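You operate a simulated robot arm through the tools that you are given. There is no shell and no other tool.

You run a simulated robot arm. Do the job below in one go: nothing can be reset, and whatever is moved stays where it is left.

## Task
Crank the three onions on the rollers through the sizer.
Fine: swing the orange stop bar open first; each onion ends in the bay of its width; crank back home and close the bar. Where these are worked on the way, their far stop is far enough and under half their travel is too little: orange stop bar.

Only the result counts: the job must be done as asked and must still hold three seconds after the hand-in. Knocking over, shifting, dropping, spilling or breaking anything else fails it.

## Robot
A 7-joint arm with a two-finger gripper, fixed in place. Base frame: the origin is on the floor under the middle of its stand, x ahead of it, y to its left, z up; the work surface is at about z = 802. Lengths are in mm, angles in rad, forces in N, time in s.
With the tool pointing down near the work surface it reaches from about 340 to 720 mm from the base axis. Its first joint turns from -1.152 to 1.152 rad. Payload 2.45 kg.
The TCP is the grasp point between the finger pads, 26 mm short of the fingertips. In the tool frame z runs along the fingers and y along their closing line. The gripper opens to 96 mm; its body begins 69 mm behind the TCP.
Orientation is that of the tool frame in the base frame, as a unit quaternion [x, y, z, w]. With the fingers straight down and closing along the base's y, the tool's x points along the base's -x, its y along +y and its z along -z.

## Interface
- The arm moves only by the tool servo_tool. Its argument "targets" is text: rows parted by semicolons, each of 6 numbers parted by spaces: the shift along the base's x, y, z in mm, then the turn, a rotation vector about the base's x, y, z in rad. In form: x y z rx ry rz; .... A call has 1 to 20 rows; each row shifts and turns the commanded pose from where the row before left it. "gripper" is the closure, from 0 (fully open) to 1 (shut), set as the call begins (left out, the last holds). Rows are played at 5 a second. More than 50 mm and 0.15 rad between two rows, or a gripper value outside its range, and nothing of the call is played. A pose out of reach is approached as far as the arm can. The call stops where the force on the tool passes 50 N (or 10 N more than at its start, if that is more) or the arm is blocked; 0.2 s more then pass. Each finger travels about 50 mm/s and halts on what it meets, pressing with about 39 N; the grip force reading is that of the motor and also rises with nothing between the fingers. The clock runs only during rows and for 0.2 s after the last one: add rows that do not move to give the fingers time. The reply holds the time, the measured pose of the TCP, the force on the tool along the base axes, the opening and the grip force, in the units named above and with some noise, with the torque about the TCP (base axes, N m) and any sound that the robot's microphone picked up.
- Cameras (640 x 400 px; columns grow to the right, rows downward): "scene" is fixed at [176.1, -394.9, 1437.6]; the picture's right is [0.71, -0.70, 0.00], its down [-0.30, -0.31, -0.90] and it looks along [0.63, 0.64, -0.43] (base axes); focal length 317 px, centre (320, 200). "wrist" rides on the gripper at [82, 3, -98] in the tool frame; the picture's right is [-0.04, 1.00, 0.00], its down [-0.73, -0.03, -0.68] and it looks along [-0.68, -0.03, 0.73] (tool axes); focal length 256 px, centre (320, 200). There is no depth. A picture from a camera that has moved, and an enlarged one, comes with that camera's place and axes in the base frame and with its lens.
- capture(camera): a new picture of that camera. The clock stands still meanwhile.
- close_up(camera, box): a new picture of the part [left, top, right, bottom] of that camera's present view, enlarged. The clock stands still meanwhile.
- close_job(): hands the job in; it is judged then, once.

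Nothing tells you positions but the pictures and the camera data. Unless the task says otherwise, let go and move clear before handing in.

The tools are called as a command line: name --argument value ..., lists and objects as JSON in quotes. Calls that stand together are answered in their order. servo_tool: Moves the arm, as the interface text tells. Its arguments: {"type":"object","properties":{"targets":{"type":"string"},"gripper":{"type":"number"}},"required":["targets"]} The other tools are called the same way: capture (camera) takes a picture; close_up (camera, box) takes an enlarged picture of a part of a camera's view; close_job () hands the job in.

At the start:

```text
t: 0.0
ee_pos: [411.3, 162.5, 1189.9]
tool_rot: [0.0, 1.0, 0.0, 0.0]
contact_force: [-0.1, -0.1, 0.6]
moment: [-0.05, 0.01, 0.0]
grip_width: 95.7
grasp_force: 0.0
```

scene: 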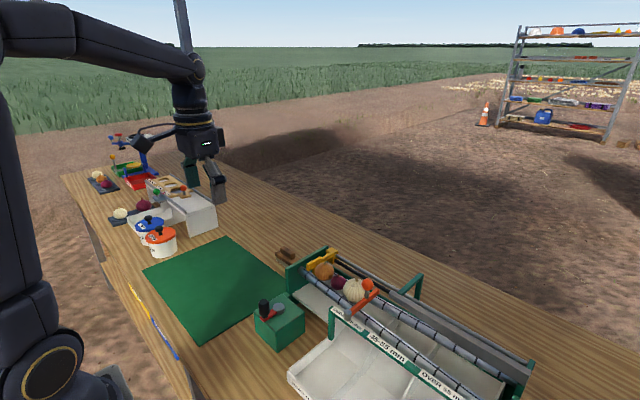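
wrist: 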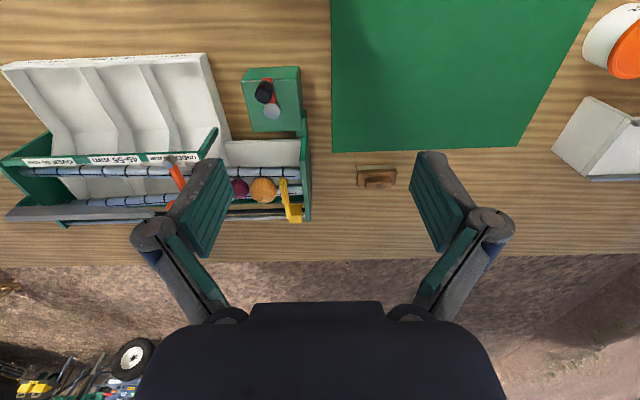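

I see a sizer machine at the right of the scene with a green crank box, an orange stop bar, and three onions on rollers. I'll take close-ups first to work out the geometry.

close_up --camera "scene" --box '[240, 230, 400, 330]'

close_up --camera "scene" --box '[240, 230, 560, 400]'

close_up --camera "wrist" --box '[0, 40, 320, 240]'

```text
4.00 times, centred on (320, 280) of scene
camera zoom: at [176.1, -394.9, 1437.6], right [0.71, -0.7, 0.0], down [-0.3, -0.31, -0.9], along [0.63, 0.64, -0.43], focal length 1267 px, centre (320, -120)
```

zoom: 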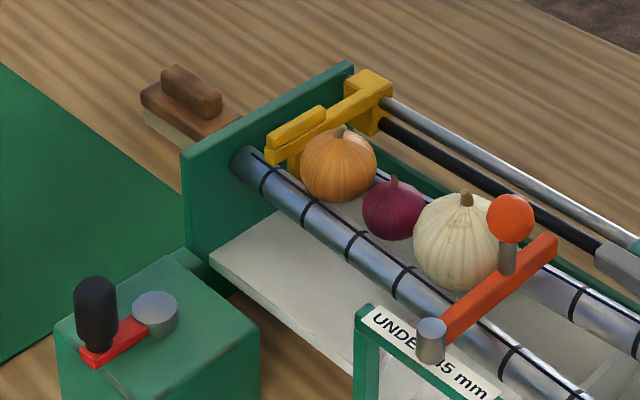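

```text
2.00 times, centred on (400, 315) of scene
camera zoom: at [176.1, -394.9, 1437.6], right [0.71, -0.7, 0.0], down [-0.3, -0.31, -0.9], along [0.63, 0.64, -0.43], focal length 634 px, centre (160, -30)
```

zoom: 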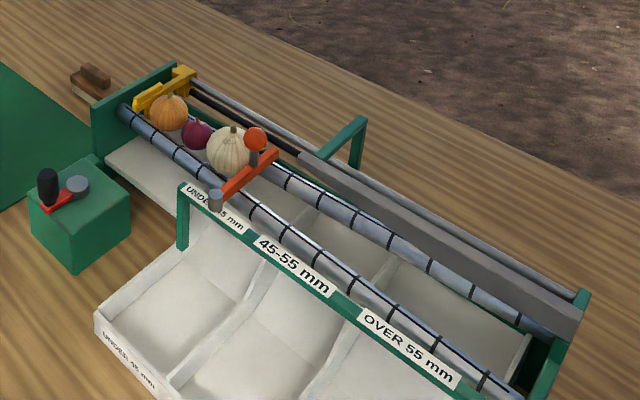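

```text
2.00 times, centred on (160, 140) of wrist
camera zoom: at [329.9, 165.6, 1290.1], right [0.04, 1.0, 0.0], down [0.73, -0.03, 0.68], along [0.68, -0.03, -0.73], focal length 512 px, centre (640, 320)
```

zoom: 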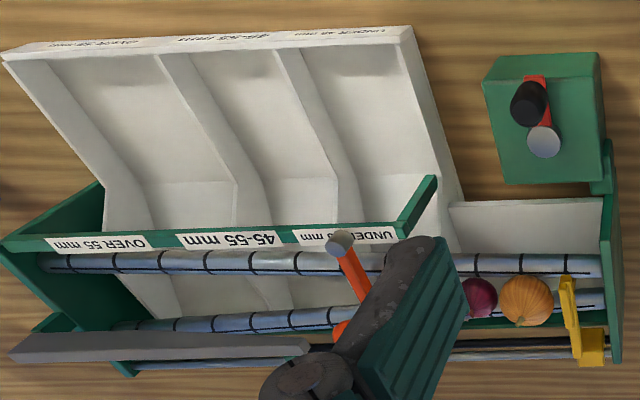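

The sizer runs along y, with the crank box near (505, 79). I'll move the arm over in free air to get better views of the stop bar and the crank.

servo_tool --targets "-5 -45 0 0 0 0; -5 -45 0 0 0 0; -5 -45 0 0 0 0; 0 -45 0 0 0 0; 0 0 0 0 0 0"

capture --camera "wrist"

close_up --camera "wrist" --box '[220, 40, 540, 240]'

capture --camera "scene"

```text
t: 1.2
ee_pos: [397.8, -17.4, 1190.1]
tool_rot: [0.0, 1.0, -0.001, 0.0]
contact_force: [-0.5, 0.3, 0.0]
moment: [-0.01, -0.01, 0.01]
grip_width: 95.8
grasp_force: 0.0
```

```text
taken
camera wrist: at [315.3, -13.4, 1290.3], right [0.04, 1.0, 0.0], down [0.73, -0.03, 0.68], along [0.68, -0.03, -0.73], focal length 256 px, centre (320, 200)
```

wrist: 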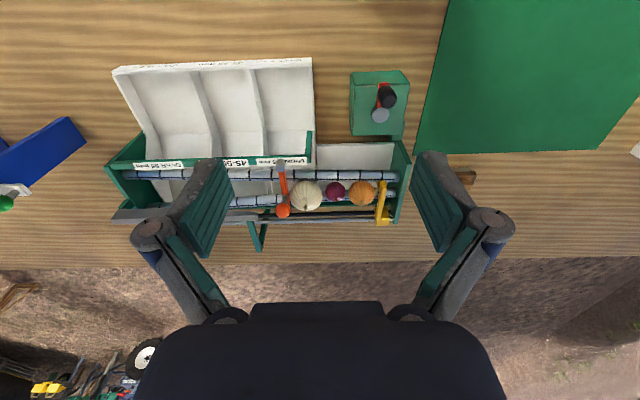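

```text
2.00 times, centred on (380, 140) of wrist
camera zoom: at [315.3, -13.4, 1290.3], right [0.04, 1.0, 0.0], down [0.73, -0.03, 0.68], along [0.68, -0.03, -0.73], focal length 512 px, centre (200, 320)
```

zoom: 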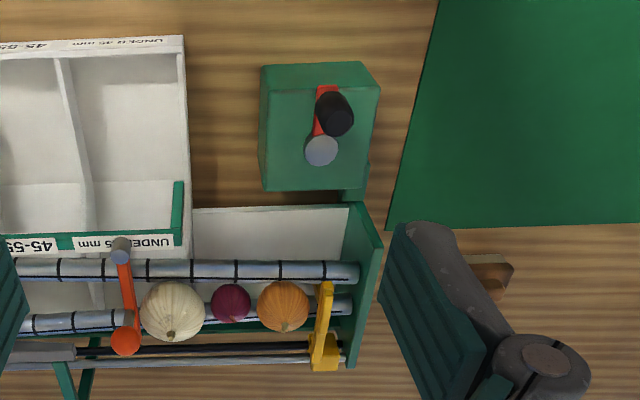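

```text
taken
```

scene: 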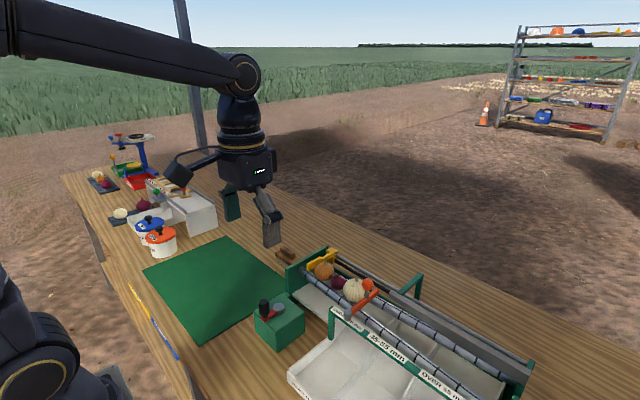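

The hub is at about (506, 79), the crank handle at (463, 78, top z≈926), the bar's pin at (556, -90) and its ball knob at (617, -90, 988). I'll move in closer for a detailed view before touching anything.

servo_tool --targets "20 -10 -15 0 0 0; 20 -10 -15 0 0 0; 20 -10 -15 0 0 0; 20 -10 -15 0 0 0; 0 0 0 0 0 0"

close_up --camera "wrist" --box '[200, 50, 440, 250]'

capture --camera "wrist"

close_up --camera "scene" --box '[320, 260, 400, 310]'

close_up --camera "scene" --box '[240, 280, 320, 360]'

```text
t: 2.4
ee_pos: [478.3, -57.9, 1130.8]
tool_rot: [0.001, 1.0, 0.0, 0.0]
contact_force: [-0.9, -0.5, 0.0]
moment: [0.01, 0.02, 0.01]
grip_width: 96.2
grasp_force: 0.0
```

```text
2.00 times, centred on (320, 150) of wrist
camera zoom: at [395.8, -54.1, 1230.0], right [0.04, 1.0, 0.0], down [0.73, -0.03, 0.68], along [0.68, -0.03, -0.73], focal length 512 px, centre (320, 300)
```

zoom: 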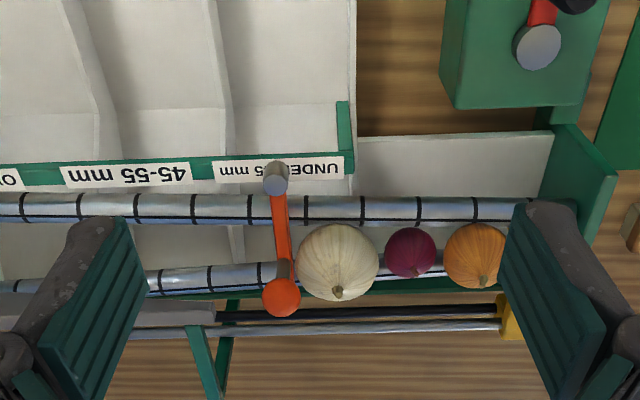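

```text
taken
camera wrist: at [395.8, -54.1, 1230.0], right [0.04, 1.0, 0.0], down [0.73, -0.03, 0.68], along [0.68, -0.03, -0.73], focal length 256 px, centre (320, 200)
```

wrist: 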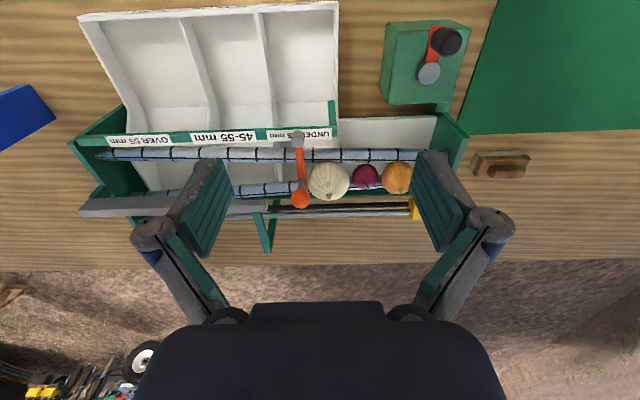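

```text
8.00 times, centred on (360, 285) of scene
camera zoom: at [176.1, -394.9, 1437.6], right [0.71, -0.7, 0.0], down [-0.3, -0.31, -0.9], along [0.63, 0.64, -0.43], focal length 2534 px, centre (0, -480)
```

zoom: 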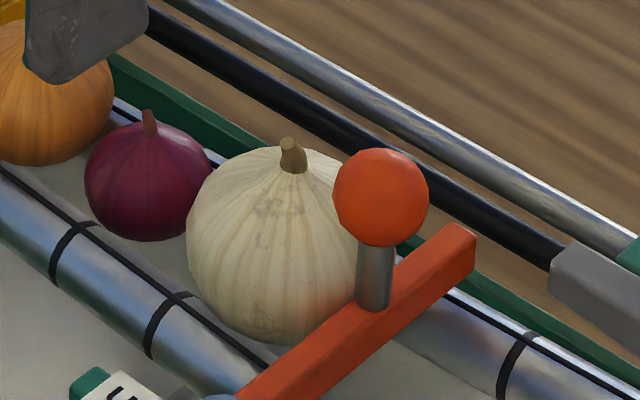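

```text
5.00 times, centred on (280, 320) of scene
camera zoom: at [176.1, -394.9, 1437.6], right [0.71, -0.7, 0.0], down [-0.3, -0.31, -0.9], along [0.63, 0.64, -0.43], focal length 1584 px, centre (520, -400)
```

zoom: 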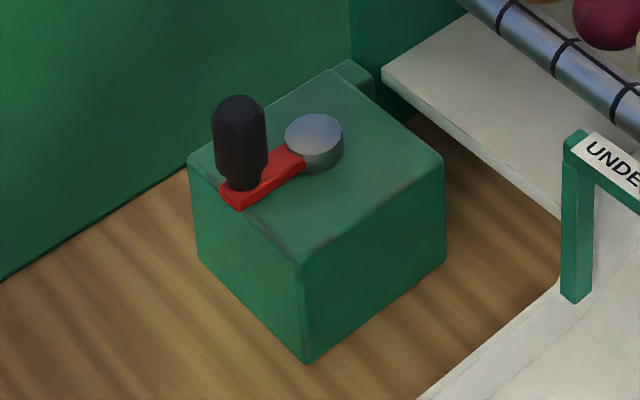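

The white onion sits at about (622, -52, 946), right behind the bar, so I'll grip the ball with the fingers closing along x to stay clear of it. First I'll turn the tool by +90° and move above the ball at a safe height.

servo_tool --targets "12.7 -2.9 0 0 0 0.1428; 12.7 -2.9 0 0 0 0.1428; 12.7 -2.9 0 0 0 0.1428; 12.7 -2.9 0 0 0 0.1428; 12.7 -2.9 0 0 0 0.1428; 12.7 -2.9 0 0 0 0.1428; 12.7 -2.9 0 0 0 0.1428; 12.7 -2.9 0 0 0 0.1428; 12.7 -2.9 0 0 0 0.1428; 12.7 -2.9 0 0 0 0.1428; 12.7 -2.9 0 0 0 0.1428; 0 0 0 0 0 0; 0 0 0 0 0 0" --gripper 0.42

capture --camera "wrist"

capture --camera "scene"

```text
t: 5.2
ee_pos: [616.8, -89.9, 1130.9]
tool_rot: [0.707, -0.707, 0.001, 0.0]
contact_force: [-0.8, 0.2, -0.3]
moment: [0.01, 0.0, 0.02]
grip_width: 55.6
grasp_force: 0.0
```

```text
taken
camera wrist: at [613.0, -171.3, 1230.4], right [-1.0, 0.04, 0.0], down [0.03, 0.73, 0.68], along [0.03, 0.68, -0.73], focal length 256 px, centre (320, 200)
```

wrist: 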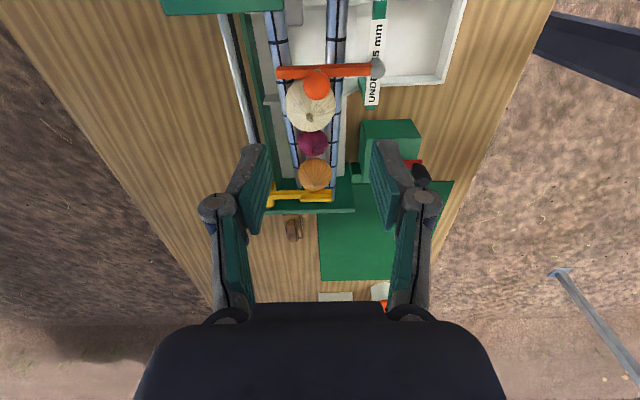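

```text
taken
```

scene: 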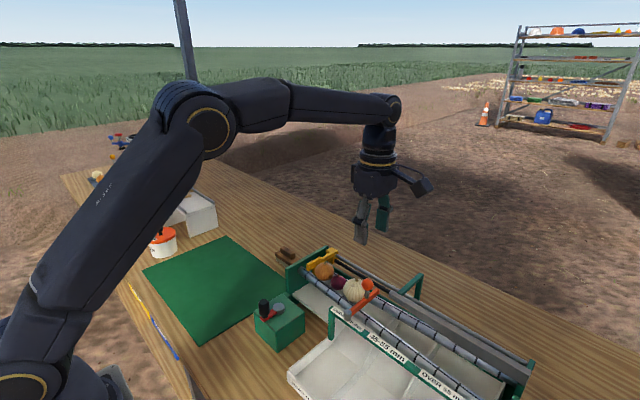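

The ball comes out at about (619, -90, 988) from this view too. I'll descend straight above it to z≈1010 and check alignment before closing.

servo_tool --targets "0.4 0 -30 0 0 0; 0.4 0 -30 0 0 0; 0.4 0 -30 0 0 0; 0.4 0 -20 0 0 0; 0 0 -8 0 0 0; 0 0 0 0 0 0"

capture --camera "wrist"

close_up --camera "scene" --box '[300, 220, 430, 320]'

```text
t: 6.6
ee_pos: [618.2, -90.2, 1011.7]
tool_rot: [-0.707, 0.707, 0.0, 0.0]
contact_force: [-0.6, -0.2, -0.4]
moment: [-0.02, 0.04, 0.02]
grip_width: 55.7
grasp_force: 0.1
```

```text
taken
camera wrist: at [614.2, -171.1, 1111.2], right [-1.0, 0.04, 0.0], down [0.03, 0.73, 0.68], along [0.03, 0.68, -0.73], focal length 256 px, centre (320, 200)
```

wrist: 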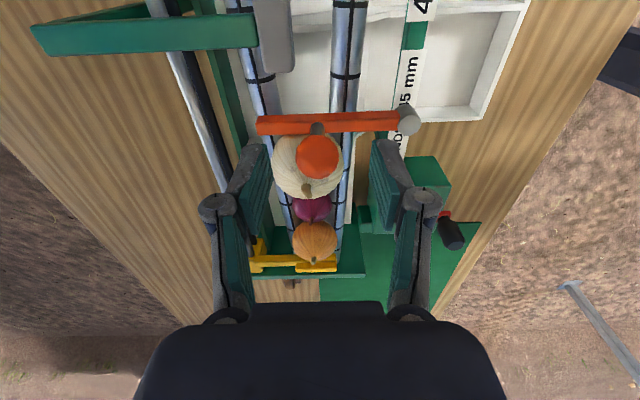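

```text
4.00 times, centred on (365, 270) of scene
camera zoom: at [176.1, -394.9, 1437.6], right [0.71, -0.7, 0.0], down [-0.3, -0.31, -0.9], along [0.63, 0.64, -0.43], focal length 1267 px, centre (140, -80)
```

zoom: 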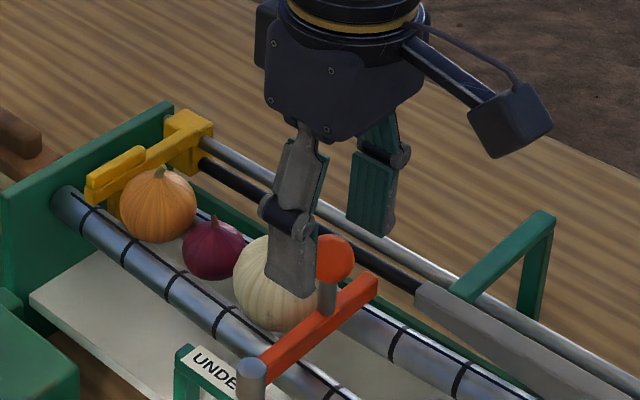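

Alignment is good: the ball is centred between the fingers and the tips clear the onion. I'll descend 16 mm and close on the ball.

servo_tool --targets "0 0 -8 0 0 0; 0 0 -8 0 0 0; 0 0 0 0 0 0"

servo_tool --targets "0 0 0 0 0 0; 0 0 0 0 0 0; 0 0 0 0 0 0; 0 0 0 0 0 0" --gripper 1.0

close_up --camera "scene" --box '[300, 220, 430, 320]'

```text
t: 7.4
ee_pos: [617.9, -88.8, 995.9]
tool_rot: [0.707, -0.707, 0.0, 0.0]
contact_force: [0.1, -0.5, 0.3]
moment: [-0.03, -0.03, -0.01]
grip_width: 55.7
grasp_force: 0.0
```

```text
t: 8.4
ee_pos: [620.2, -88.2, 996.6]
tool_rot: [-0.707, 0.707, 0.0, 0.001]
contact_force: [12.7, -0.7, -4.4]
moment: [-0.07, -0.21, -0.01]
grip_width: 24.3
grasp_force: 45.1
```

```text
4.00 times, centred on (365, 270) of scene
camera zoom: at [176.6, -394.9, 1437.6], right [0.71, -0.7, 0.0], down [-0.3, -0.31, -0.9], along [0.63, 0.64, -0.43], focal length 1267 px, centre (140, -80)
```

zoom: 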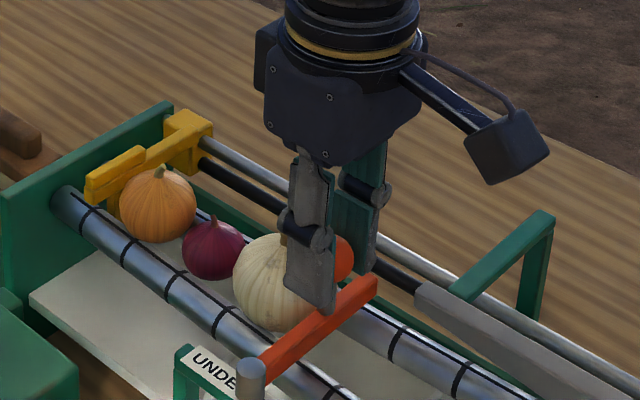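

The ball is gripped (24 mm wide). I'll try the first part of the swing toward -y around the pin at (556, -89), turning the tool with it, and check it moves freely.

servo_tool --targets "2.4 0.5 0 0 0 0; -0.55 -8.4 0 0 0 -0.1309; -1.65 -8.25 0 0 0 -0.1309; -2.7 -7.95 0 0 0 -0.1309; 0 0 0 0 0 0"

close_up --camera "scene" --box '[300, 220, 430, 320]'

```text
t: 9.6
ee_pos: [614.4, -112.1, 997.8]
tool_rot: [-0.555, 0.832, 0.001, 0.0]
contact_force: [-13.4, 6.6, 4.1]
moment: [0.03, 0.28, -0.02]
grip_width: 24.6
grasp_force: 44.8
```

```text
4.00 times, centred on (365, 270) of scene
camera zoom: at [175.7, -394.7, 1437.8], right [0.71, -0.7, 0.0], down [-0.3, -0.31, -0.9], along [0.63, 0.64, -0.43], focal length 1267 px, centre (140, -80)
```

zoom: 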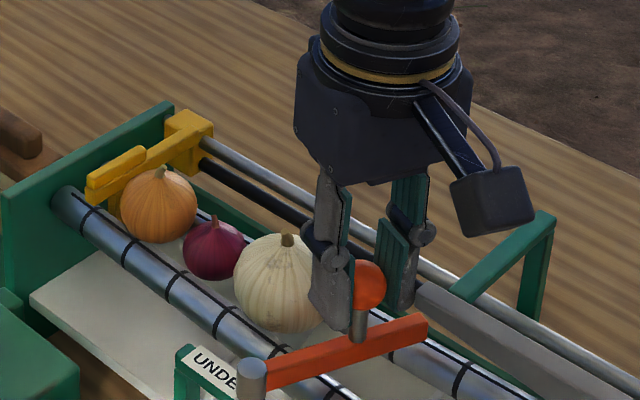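

The bar swings freely toward -y; the true radius is about 62.5 mm. I'll continue the arc to about 75°.

servo_tool --targets "-5 -7.2 0 0 0 -0.1309; -4.5 -6.7 0 0 0 -0.1309; -5.4 -6.2 0 0 0 -0.1309; -6.15 -5.4 0 0 0 -0.1309; -6.8 -4.5 0 0 0 -0.1309; -7.35 -3.6 0 0 0 -0.1309; -7.7 -2.7 0 0 0 -0.1309; 0 0 0 0 0 0"

close_up --camera "scene" --box '[300, 220, 430, 320]'

```text
t: 10.2
ee_pos: [615.1, -111.9, 997.7]
tool_rot: [-0.459, 0.888, 0.003, 0.013]
contact_force: [9.2, 3.5, -7.2]
moment: [-0.09, -0.13, 0.39]
grip_width: 24.4
grasp_force: 45.1
stopped in row 3: the force on the tool passed its limit at 57 N (the readings are from after the stop); the commanded pose is now the measured one
```

```text
4.00 times, centred on (365, 270) of scene
camera zoom: at [176.5, -394.9, 1437.6], right [0.71, -0.7, 0.0], down [-0.3, -0.31, -0.9], along [0.63, 0.64, -0.43], focal length 1267 px, centre (140, -80)
```

zoom: 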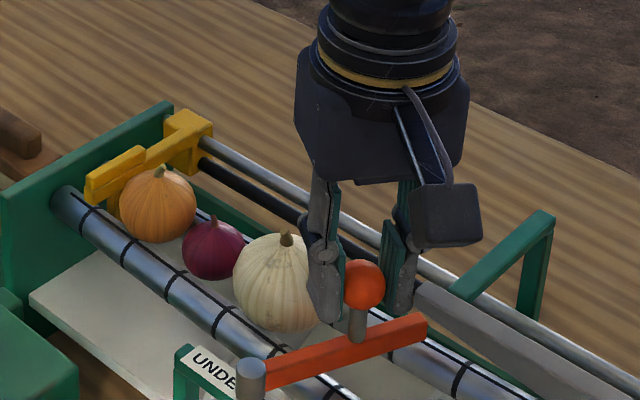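

The bar didn't hit its stop: my outer finger touched the end of the grey guard beam, which I now place at about (635, -136, 980). I'll let go, rise, and re-grip the ball with the fingers across the bar, where there is room.

servo_tool --targets "0 0 0 0 0 0; 0 0 0 0 0 0; 0 0 0 0 0 0" --gripper 0.6

servo_tool --targets "0 0 15 0 0 0; 0 0 20 0 0 0; 0 0 30 0 0 0; 0 0 30 0 0 0; 0 0 30 0 0 0; 0 0 0 0 0 0"

capture --camera "wrist"

close_up --camera "scene" --box '[300, 220, 430, 320]'

```text
t: 11.0
ee_pos: [615.1, -110.2, 996.9]
tool_rot: [-0.46, 0.888, 0.005, 0.012]
contact_force: [3.2, 17.4, -9.0]
moment: [0.39, 0.07, 0.25]
grip_width: 33.5
grasp_force: 0.2
```

```text
t: 12.4
ee_pos: [617.4, -113.7, 1124.3]
tool_rot: [-0.459, 0.888, 0.003, 0.012]
contact_force: [0.7, -0.3, -0.1]
moment: [0.01, -0.05, 0.01]
grip_width: 38.4
grasp_force: 0.1
```

```text
taken
camera wrist: at [564.9, -180.4, 1221.3], right [-0.79, 0.61, 0.0], down [0.44, 0.57, 0.7], along [0.43, 0.55, -0.72], focal length 256 px, centre (320, 200)
```

wrist: 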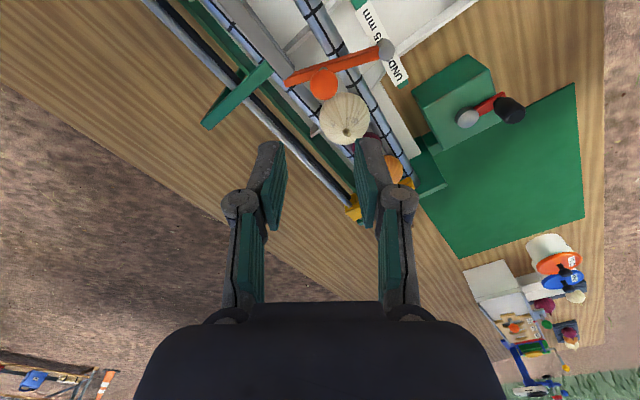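

```text
4.00 times, centred on (365, 270) of scene
camera zoom: at [176.1, -394.9, 1437.6], right [0.71, -0.7, 0.0], down [-0.3, -0.31, -0.9], along [0.63, 0.64, -0.43], focal length 1267 px, centre (140, -80)
```

zoom: 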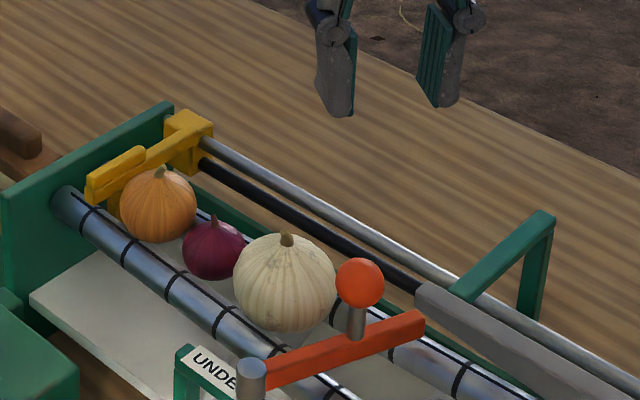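

The onions are undisturbed. I'll take an enlarged wrist view to pin down the grey beam and bracket before planning the next grip.

close_up --camera "wrist" --box '[180, 0, 420, 150]'

close_up --camera "scene" --box '[370, 250, 570, 390]'

```text
2.67 times, centred on (300, 75) of wrist
camera zoom: at [564.9, -180.4, 1221.3], right [-0.79, 0.61, 0.0], down [0.44, 0.57, 0.7], along [0.43, 0.55, -0.72], focal length 683 px, centre (373, 533)
```

zoom: 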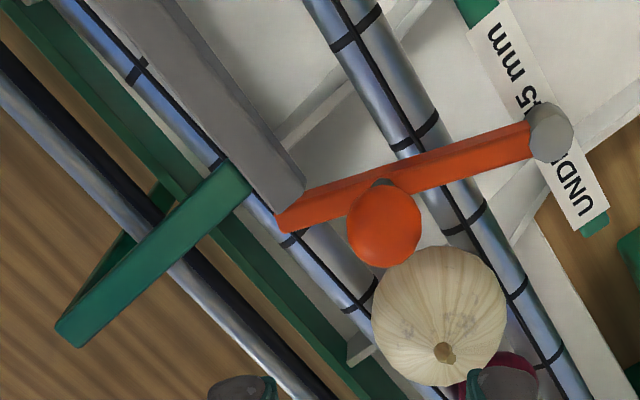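

```text
2.86 times, centred on (470, 320) of scene
camera zoom: at [176.1, -394.9, 1437.6], right [0.71, -0.7, 0.0], down [-0.3, -0.31, -0.9], along [0.63, 0.64, -0.43], focal length 905 px, centre (-109, -143)
```

zoom: 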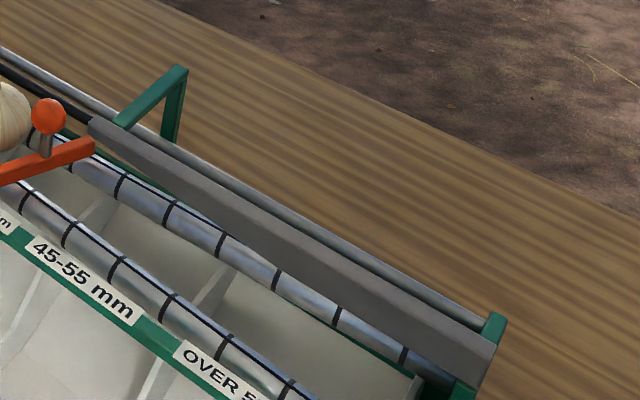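

The grey beam hangs above the rollers with its near face at about x=628, starting at y=-136; the orange bar itself passes below it. I'll turn the tool so the fingers close across the bar, straighten the small tilt, and check above the ball.

servo_tool --targets "0 0 0 -0.0163 0.0186 0; 0 0 0 0 0 -0.133; 0 0 0 0 0 -0.133; 0 0 0 0 0 -0.133; 0 0 0 0 0 -0.133; 0 0 0 0 0 -0.133; 0 0 0 0 0 -0.133; 0 0 0 0 0 -0.133; 0 0 0 0 0 -0.133; 0 0 0 0 0 -0.133; 0 0 0 0 0 -0.133; 0 0 0 0 0 0; 0 0 0 0 0 0" --gripper 0.58

capture --camera "wrist"

close_up --camera "scene" --box '[300, 180, 460, 300]'

```text
t: 15.2
ee_pos: [614.7, -112.2, 1122.3]
tool_rot: [0.188, 0.982, 0.0, 0.0]
contact_force: [0.3, -0.1, 0.3]
moment: [0.02, -0.01, 0.02]
grip_width: 40.1
grasp_force: 0.0
```

```text
taken
camera wrist: at [538.9, -79.9, 1222.1], right [0.41, 0.91, 0.0], down [0.67, -0.3, 0.68], along [0.62, -0.27, -0.73], focal length 256 px, centre (320, 200)
```

wrist: 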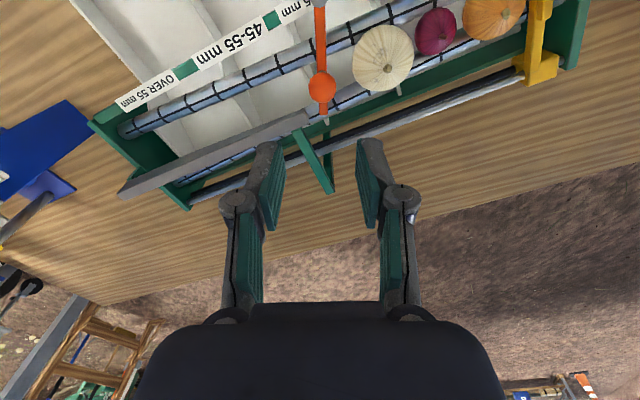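

```text
3.33 times, centred on (380, 240) of scene
camera zoom: at [176.1, -394.9, 1437.6], right [0.71, -0.7, 0.0], down [-0.3, -0.31, -0.9], along [0.63, 0.64, -0.43], focal length 1056 px, centre (120, 67)
```

zoom: 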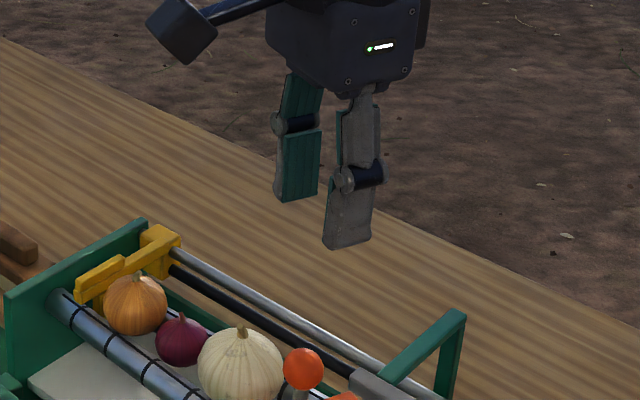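

The tool is now square across the bar and centred over the ball (about 614, -111). I'll descend around it, then close.

servo_tool --targets "-0.3 0.5 -30 0 0 0; 0 0 -30 0 0 0; 0 0 -30 0 0 0; 0 0 -18 0 0 0; 0 0 0 0 0 0"

close_up --camera "scene" --box '[310, 220, 420, 310]'

capture --camera "wrist"

```text
t: 16.4
ee_pos: [616.5, -111.6, 1015.3]
tool_rot: [0.187, 0.982, 0.001, 0.0]
contact_force: [0.9, -0.3, -0.4]
moment: [-0.04, -0.01, 0.0]
grip_width: 40.2
grasp_force: 0.0
```

```text
4.44 times, centred on (365, 265) of scene
camera zoom: at [176.1, -394.9, 1437.6], right [0.71, -0.7, 0.0], down [-0.3, -0.31, -0.9], along [0.63, 0.64, -0.43], focal length 1408 px, centre (120, -89)
```

zoom: 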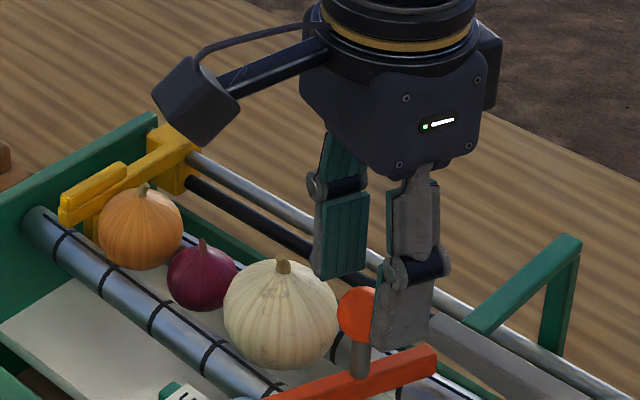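

```text
taken
camera wrist: at [540.6, -78.6, 1114.8], right [0.4, 0.91, 0.0], down [0.67, -0.3, 0.68], along [0.62, -0.27, -0.73], focal length 256 px, centre (320, 200)
```

wrist: 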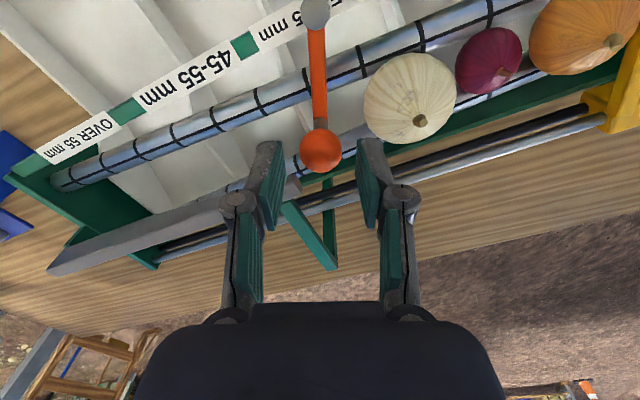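

The ball is centred between the fingers. I'll lower the last 19 mm and close.

servo_tool --targets "-1 0.3 -10 0 0 0; 0 0 -9 0 0 0; 0 0 0 0 0 0"

servo_tool --targets "0 0 0 0 0 0; 0 0 0 0 0 0; 0 0 0 0 0 0; 0 0 0 0 0 0" --gripper 1.0

close_up --camera "scene" --box '[310, 220, 420, 310]'

```text
t: 17.2
ee_pos: [614.1, -111.3, 996.0]
tool_rot: [0.188, 0.982, 0.001, 0.001]
contact_force: [0.2, 0.5, 0.4]
moment: [-0.03, -0.03, -0.02]
grip_width: 40.1
grasp_force: 0.0
```

```text
t: 18.2
ee_pos: [614.8, -110.9, 996.1]
tool_rot: [0.187, 0.982, 0.001, 0.001]
contact_force: [0.9, -0.4, -2.3]
moment: [-0.03, -0.06, 0.0]
grip_width: 24.0
grasp_force: 44.9
```

```text
4.44 times, centred on (365, 265) of scene
camera zoom: at [176.2, -394.9, 1437.6], right [0.71, -0.7, 0.0], down [-0.3, -0.31, -0.9], along [0.63, 0.64, -0.43], focal length 1408 px, centre (120, -89)
```

zoom: 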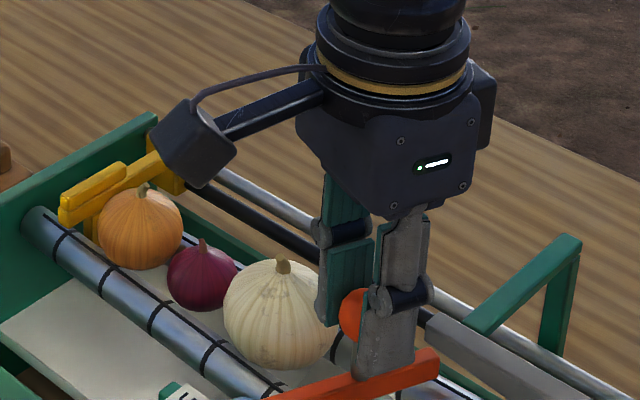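

A clean grip with almost no side load. I'll swing on another 30° in small arc steps and check.

servo_tool --targets "-3.4 -7.4 0 0 0 -0.1309; -4.3 -6.85 0 0 0 -0.1309; -5.15 -6.25 0 0 0 -0.1309; -5.95 -5.5 0 0 0 -0.1309; 0 0 0 0 0 0"

close_up --camera "scene" --box '[310, 220, 420, 310]'

capture --camera "wrist"

```text
t: 19.4
ee_pos: [594.9, -138.2, 996.6]
tool_rot: [0.436, 0.9, 0.001, 0.001]
contact_force: [-0.9, 7.2, 12.7]
moment: [0.08, 0.01, -0.2]
grip_width: 24.4
grasp_force: 44.7
```

```text
4.44 times, centred on (365, 265) of scene
camera zoom: at [175.9, -394.6, 1437.8], right [0.71, -0.7, 0.0], down [-0.3, -0.31, -0.9], along [0.63, 0.64, -0.43], focal length 1408 px, centre (120, -89)
```

zoom: 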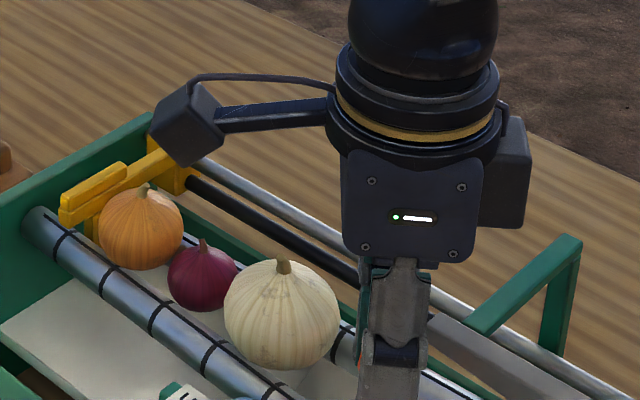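

```text
taken
camera wrist: at [545.7, -71.6, 1095.3], right [0.81, 0.59, 0.0], down [0.43, -0.6, 0.68], along [0.4, -0.55, -0.73], focal length 256 px, centre (320, 200)
```

wrist: 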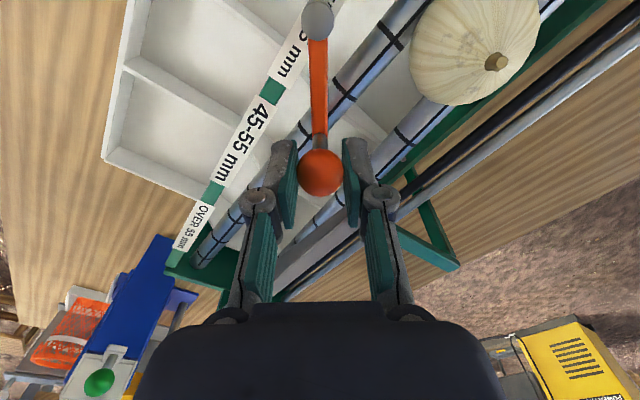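

The bar is following well (about 51° open). I'll continue to about 88° and watch for the far stop.

servo_tool --targets "-6.6 -4.7 0 0 0 -0.1309; -7.2 -3.8 0 0 0 -0.1309; -7.6 -2.8 0 0 0 -0.1309; -7.9 -1.8 0 0 0 -0.1309; 0 0 0 0 0 0"

capture --camera "wrist"

close_up --camera "scene" --box '[280, 220, 440, 340]'

```text
t: 20.6
ee_pos: [564.3, -149.4, 995.4]
tool_rot: [0.653, 0.757, 0.002, 0.0]
contact_force: [-0.6, 18.3, 24.9]
moment: [0.28, -0.03, -0.07]
grip_width: 24.2
grasp_force: 44.9
```

```text
taken
camera wrist: at [555.2, -68.8, 1094.9], right [0.99, 0.11, 0.0], down [0.08, -0.73, 0.68], along [0.07, -0.67, -0.74], focal length 256 px, centre (320, 200)
```

wrist: 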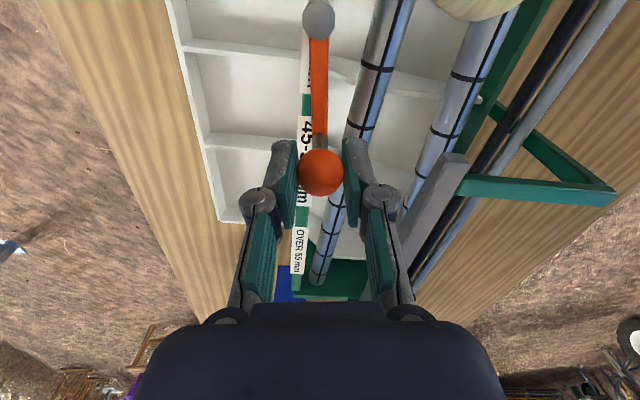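

```text
3.33 times, centred on (360, 280) of scene
camera zoom: at [175.7, -394.3, 1437.9], right [0.71, -0.7, 0.0], down [-0.3, -0.31, -0.9], along [0.63, 0.64, -0.43], focal length 1056 px, centre (187, -67)
```

zoom: 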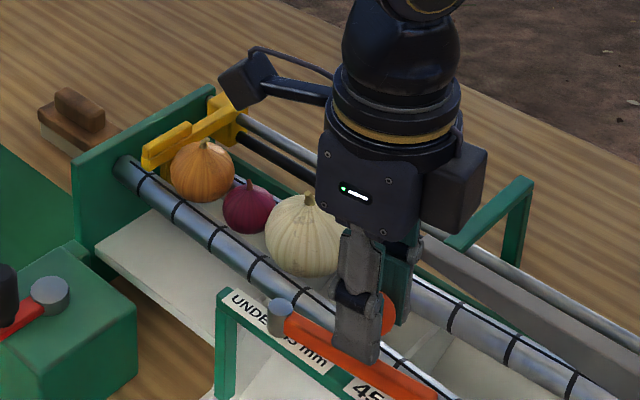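

The bar is about 82° open and nearly parallel to the rollers. I'll relieve the radial and vertical load slightly and continue a little to feel for the far stop.

servo_tool --targets "0 1.5 2.5 0 0 0; -5 0 0 0 0 -0.08; -4 0 0 0 0 -0.06; 0 0 0 0 0 0"

capture --camera "wrist"

```text
t: 21.6
ee_pos: [557.2, -150.3, 995.0]
tool_rot: [0.705, 0.709, 0.001, 0.001]
contact_force: [20.9, 3.8, -31.6]
moment: [-0.57, -0.16, 0.03]
grip_width: 24.2
grasp_force: 45.4
```

```text
taken
camera wrist: at [559.2, -68.9, 1094.9], right [1.0, -0.03, 0.0], down [-0.03, -0.73, 0.68], along [-0.02, -0.68, -0.73], focal length 256 px, centre (320, 200)
```

wrist: 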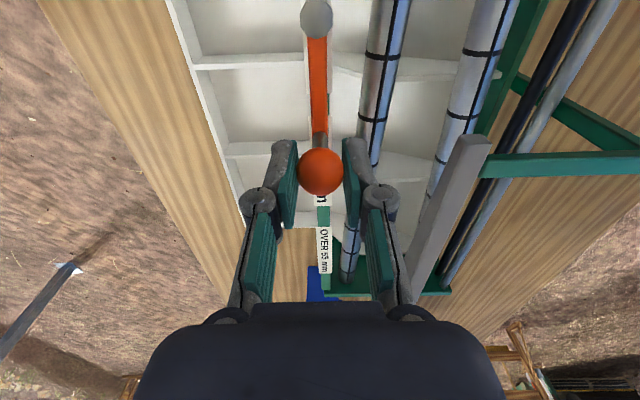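

The x-force rose to 21 N at about 89–90° — probably the far stop. I'll nudge 3 mm further to confirm.

servo_tool --targets "0 0 -1.4 0 0 0; -3 0 0 0 0 0; 0 0 0 0 0 0"

```text
t: 22.3
ee_pos: [558.2, -150.3, 996.2]
tool_rot: [0.704, 0.71, 0.004, 0.005]
contact_force: [12.5, -2.3, -13.8]
moment: [0.0, -0.25, 0.04]
grip_width: 24.1
grasp_force: 44.8
stopped in row 3: the force on the tool passed its limit at 51 N (the readings are from after the stop); the commanded pose is now the measured one
```

The far stop is confirmed at about 90°. I'll release the ball, rise, and verify the bar stays open.

servo_tool --targets "0 0 0 0 0 0; 0 0 0 0 0 0; 0 0 0 0 0 0" --gripper 0.5

servo_tool --targets "0 0 15 0 0 0; 0 0 25 0 0 0; 0 0 30 0 0 0; 0 0 30 0 0 0; 0 0 30 0 0 0; 0 0 0 0 0 0"

capture --camera "scene"

close_up --camera "scene" --box '[270, 230, 450, 350]'

capture --camera "wrist"

```text
t: 23.1
ee_pos: [557.2, -150.3, 997.1]
tool_rot: [0.704, 0.71, 0.005, 0.004]
contact_force: [0.0, -0.3, 0.0]
moment: [-0.04, 0.03, -0.01]
grip_width: 48.0
grasp_force: 0.1
```

```text
t: 24.5
ee_pos: [556.6, -150.9, 1126.3]
tool_rot: [0.705, 0.709, 0.003, 0.005]
contact_force: [-0.2, 0.8, 0.4]
moment: [0.02, -0.02, -0.01]
grip_width: 48.0
grasp_force: 0.1
```

```text
taken
```

scene: 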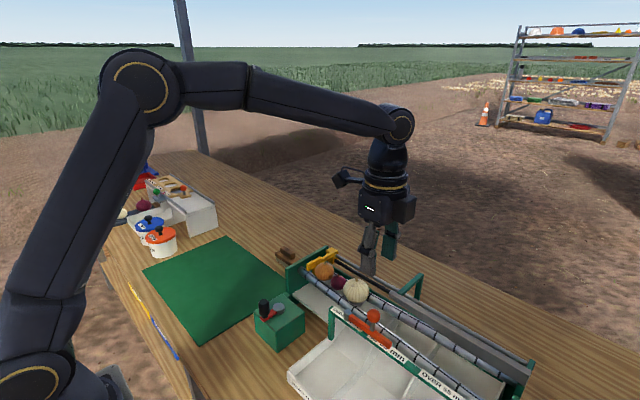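

```text
3.33 times, centred on (360, 290) of scene
camera zoom: at [176.1, -394.9, 1437.6], right [0.71, -0.7, 0.0], down [-0.3, -0.31, -0.9], along [0.63, 0.64, -0.43], focal length 1056 px, centre (187, -100)
```

zoom: 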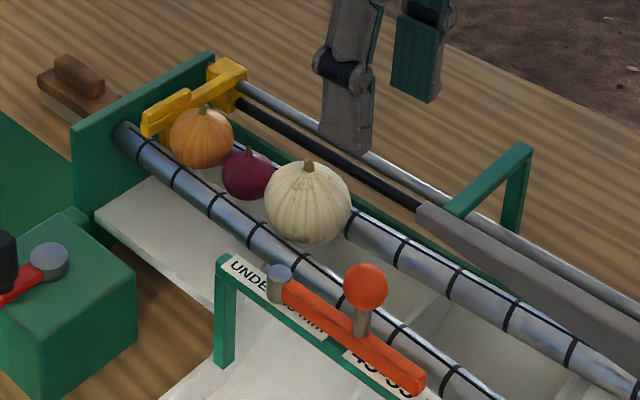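

```text
taken
camera wrist: at [557.8, -68.0, 1225.9], right [1.0, -0.03, 0.01], down [-0.03, -0.73, 0.68], along [-0.01, -0.68, -0.73], focal length 256 px, centre (320, 200)
```

wrist: 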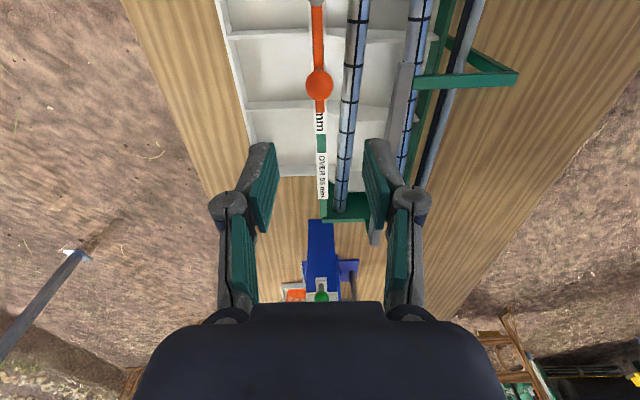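

The bar is open and stays open. Next I'll move to above the crank handle at (463, 78), turning the tool back to fingers closing along y, and look at it.

servo_tool --targets "0 0 0 0.0028 0.0113 0; -8.5 20.85 0 0 0 0.1428; -8.5 20.85 0 0 0 0.1428; -8.5 20.85 0 0 0 0.1428; -8.5 20.85 0 0 0 0.1428; -8.5 20.85 0 0 0 0.1428; -8.5 20.85 0 0 0 0.1428; -8.5 20.85 0 0 0 0.1428; -8.5 20.85 0 0 0 0.1428; -8.5 20.85 0 0 0 0.1428; -8.5 20.85 0 0 0 0.1428; -8.5 20.85 0 0 0 0.1428; 0 0 0 0 0 0; 0 0 0 0 0 0" --gripper 0.5

capture --camera "wrist"

capture --camera "scene"

```text
t: 27.5
ee_pos: [463.8, 79.3, 1126.0]
tool_rot: [-0.003, 1.0, 0.001, 0.0]
contact_force: [0.3, 0.2, 0.5]
moment: [-0.02, 0.01, 0.0]
grip_width: 48.0
grasp_force: 0.1
```

```text
taken
camera wrist: at [381.0, 82.9, 1225.2], right [0.03, 1.0, 0.0], down [0.73, -0.02, 0.68], along [0.68, -0.02, -0.73], focal length 256 px, centre (320, 200)
```

wrist: 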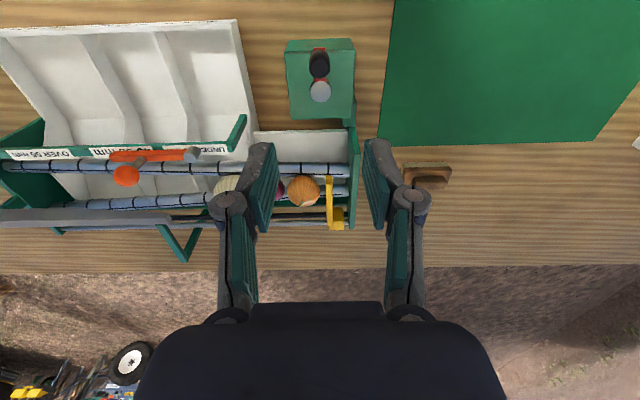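

```text
taken
```

scene: 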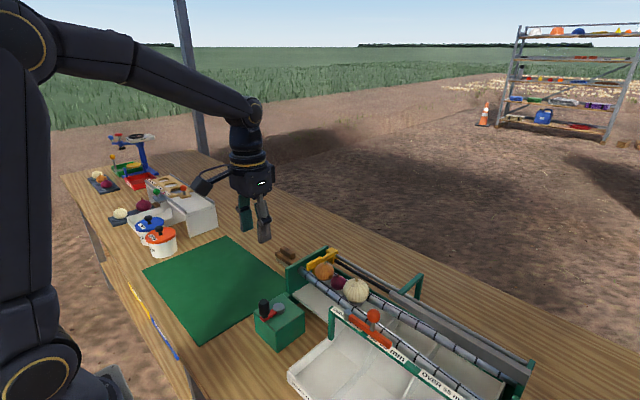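

close_up --camera "wrist" --box '[240, 20, 400, 120]'

close_up --camera "wrist" --box '[220, 100, 400, 240]'

```text
4.00 times, centred on (320, 70) of wrist
camera zoom: at [381.0, 82.9, 1225.2], right [0.03, 1.0, 0.0], down [0.73, -0.02, 0.68], along [0.68, -0.02, -0.73], focal length 1024 px, centre (320, 720)
```

zoom: 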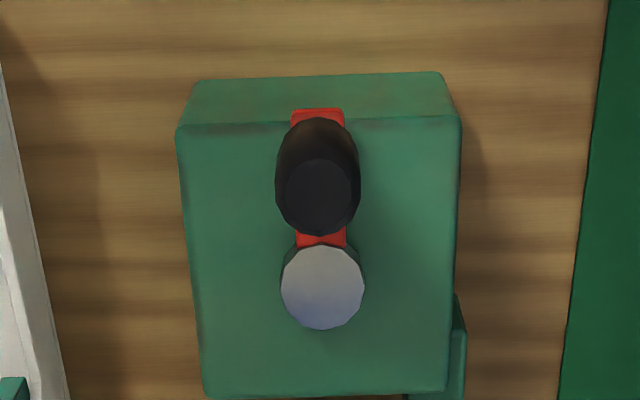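

```text
2.86 times, centred on (310, 170) of wrist
camera zoom: at [381.0, 82.9, 1225.2], right [0.03, 1.0, 0.0], down [0.73, -0.02, 0.68], along [0.68, -0.02, -0.73], focal length 731 px, centre (349, 286)
```

zoom: 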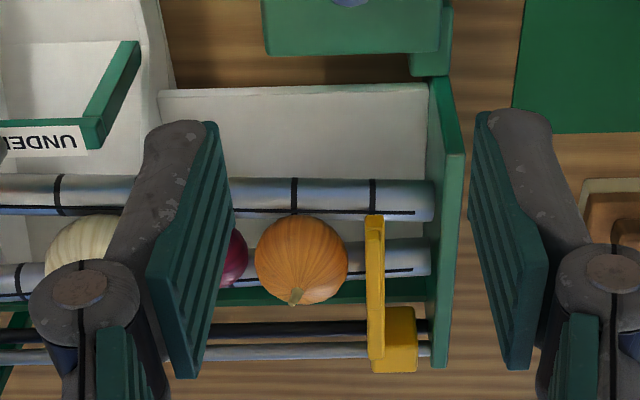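

Handle is at about (464, 79.5), hub at (506, 79.5), so the crank radius is about 42 mm; the end plate's corner at (567, 125, z 938) is the nearest obstacle. I'll yaw the tool +15° for balanced clearance all round the circle and descend around the handle.

servo_tool --targets "0 0 -30 0 0 0.13; 0.5 0 -40 0 0 0.13; 0 0 -40 0 0 0; 0 0 -40 0 0 0; 0 0 -30 0 0 0; 0 0 0 0 0 0"

capture --camera "wrist"

close_up --camera "scene" --box '[220, 250, 340, 360]'

```text
t: 28.9
ee_pos: [464.4, 78.4, 948.1]
tool_rot: [-0.133, 0.991, 0.0, 0.0]
contact_force: [0.2, -0.1, 0.3]
moment: [-0.02, 0.03, 0.0]
grip_width: 48.0
grasp_force: 0.0
```

```text
taken
camera wrist: at [384.3, 60.1, 1047.0], right [-0.23, 0.97, 0.0], down [0.72, 0.17, 0.68], along [0.66, 0.15, -0.73], focal length 256 px, centre (320, 200)
```

wrist: 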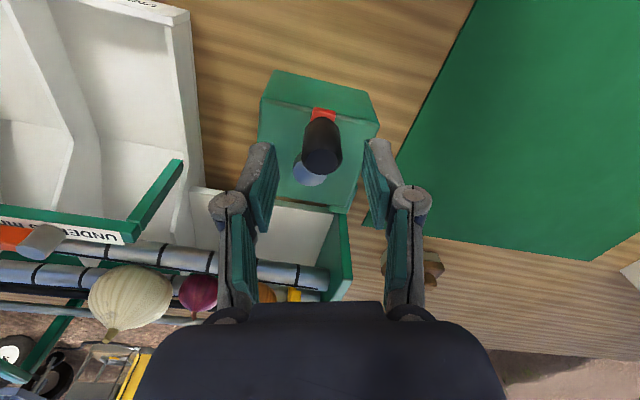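

```text
3.64 times, centred on (280, 305) of scene
camera zoom: at [176.1, -394.9, 1437.6], right [0.71, -0.7, 0.0], down [-0.3, -0.31, -0.9], along [0.63, 0.64, -0.43], focal length 1152 px, centre (466, -182)
```

zoom: 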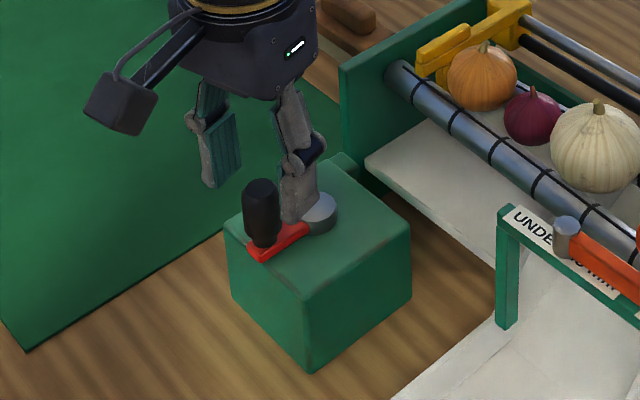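

The handle sits centred between the fingers. I'll lower 28 mm to TCP z≈920 and close on the handle.

servo_tool --targets "0 0.5 -14 0 0 0; 0 0 -14 0 0 0; 0 0 0 0 0 0"

servo_tool --targets "0 0 0 0 0 0; 0 0 0 0 0 0; 0 0 0 0 0 0; 0 0 0 0 0 0" --gripper 1.0

capture --camera "wrist"

close_up --camera "scene" --box '[220, 250, 340, 360]'

```text
t: 29.7
ee_pos: [464.4, 80.8, 920.1]
tool_rot: [-0.133, 0.991, 0.0, 0.0]
contact_force: [-0.3, 0.3, -0.1]
moment: [0.0, -0.01, 0.03]
grip_width: 48.1
grasp_force: 0.1
```

```text
t: 30.7
ee_pos: [464.0, 79.5, 919.5]
tool_rot: [-0.132, 0.991, 0.0, 0.001]
contact_force: [0.3, -0.2, -3.2]
moment: [-0.03, -0.07, 0.02]
grip_width: 22.4
grasp_force: 45.4
```

```text
taken
camera wrist: at [383.9, 61.3, 1019.2], right [-0.22, 0.97, 0.0], down [0.72, 0.17, 0.68], along [0.66, 0.15, -0.73], focal length 256 px, centre (320, 200)
```

wrist: 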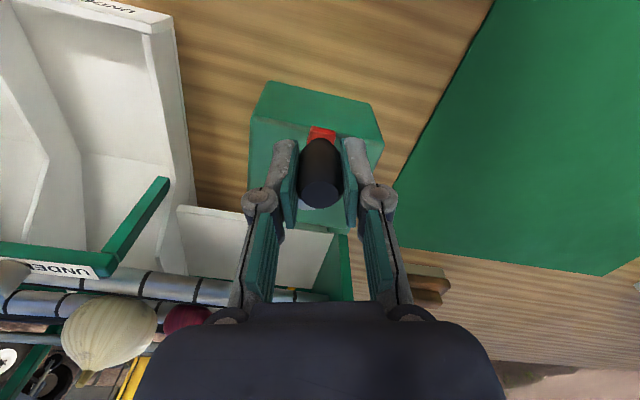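

```text
3.64 times, centred on (280, 305) of scene
camera zoom: at [176.2, -394.9, 1437.6], right [0.71, -0.7, 0.0], down [-0.3, -0.31, -0.9], along [0.63, 0.64, -0.43], focal length 1152 px, centre (466, -182)
```

zoom: 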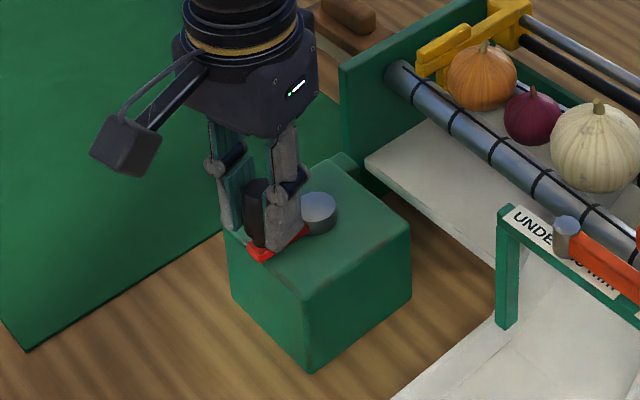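

Gripped at the home angle (handle straight toward -x of the hub). I'll test a small clockwise turn (toward +y) and read the force.

servo_tool --targets "0.16 3.68 0 0 0 0; 0.48 3.65 0 0 0 0; 0 0 0 0 0 0"

close_up --camera "scene" --box '[270, 230, 430, 330]'

```text
t: 31.5
ee_pos: [463.7, 86.7, 921.0]
tool_rot: [-0.133, 0.991, 0.0, 0.001]
contact_force: [4.6, -2.7, 6.1]
moment: [-0.31, 0.54, -0.02]
grip_width: 21.9
grasp_force: 44.7
```

```text
4.00 times, centred on (350, 280) of scene
camera zoom: at [176.2, -395.0, 1437.6], right [0.71, -0.7, 0.0], down [-0.3, -0.31, -0.9], along [0.63, 0.64, -0.43], focal length 1267 px, centre (200, -120)
```

zoom: 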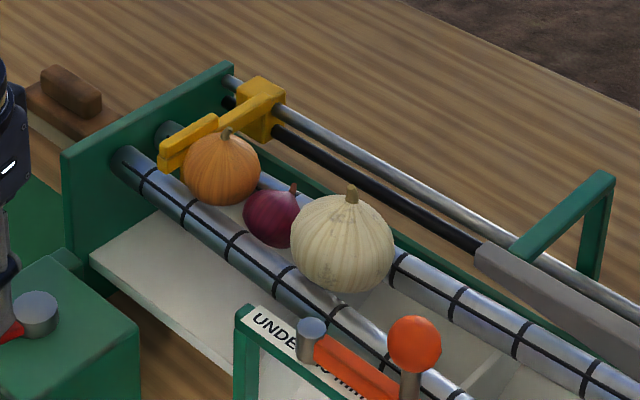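

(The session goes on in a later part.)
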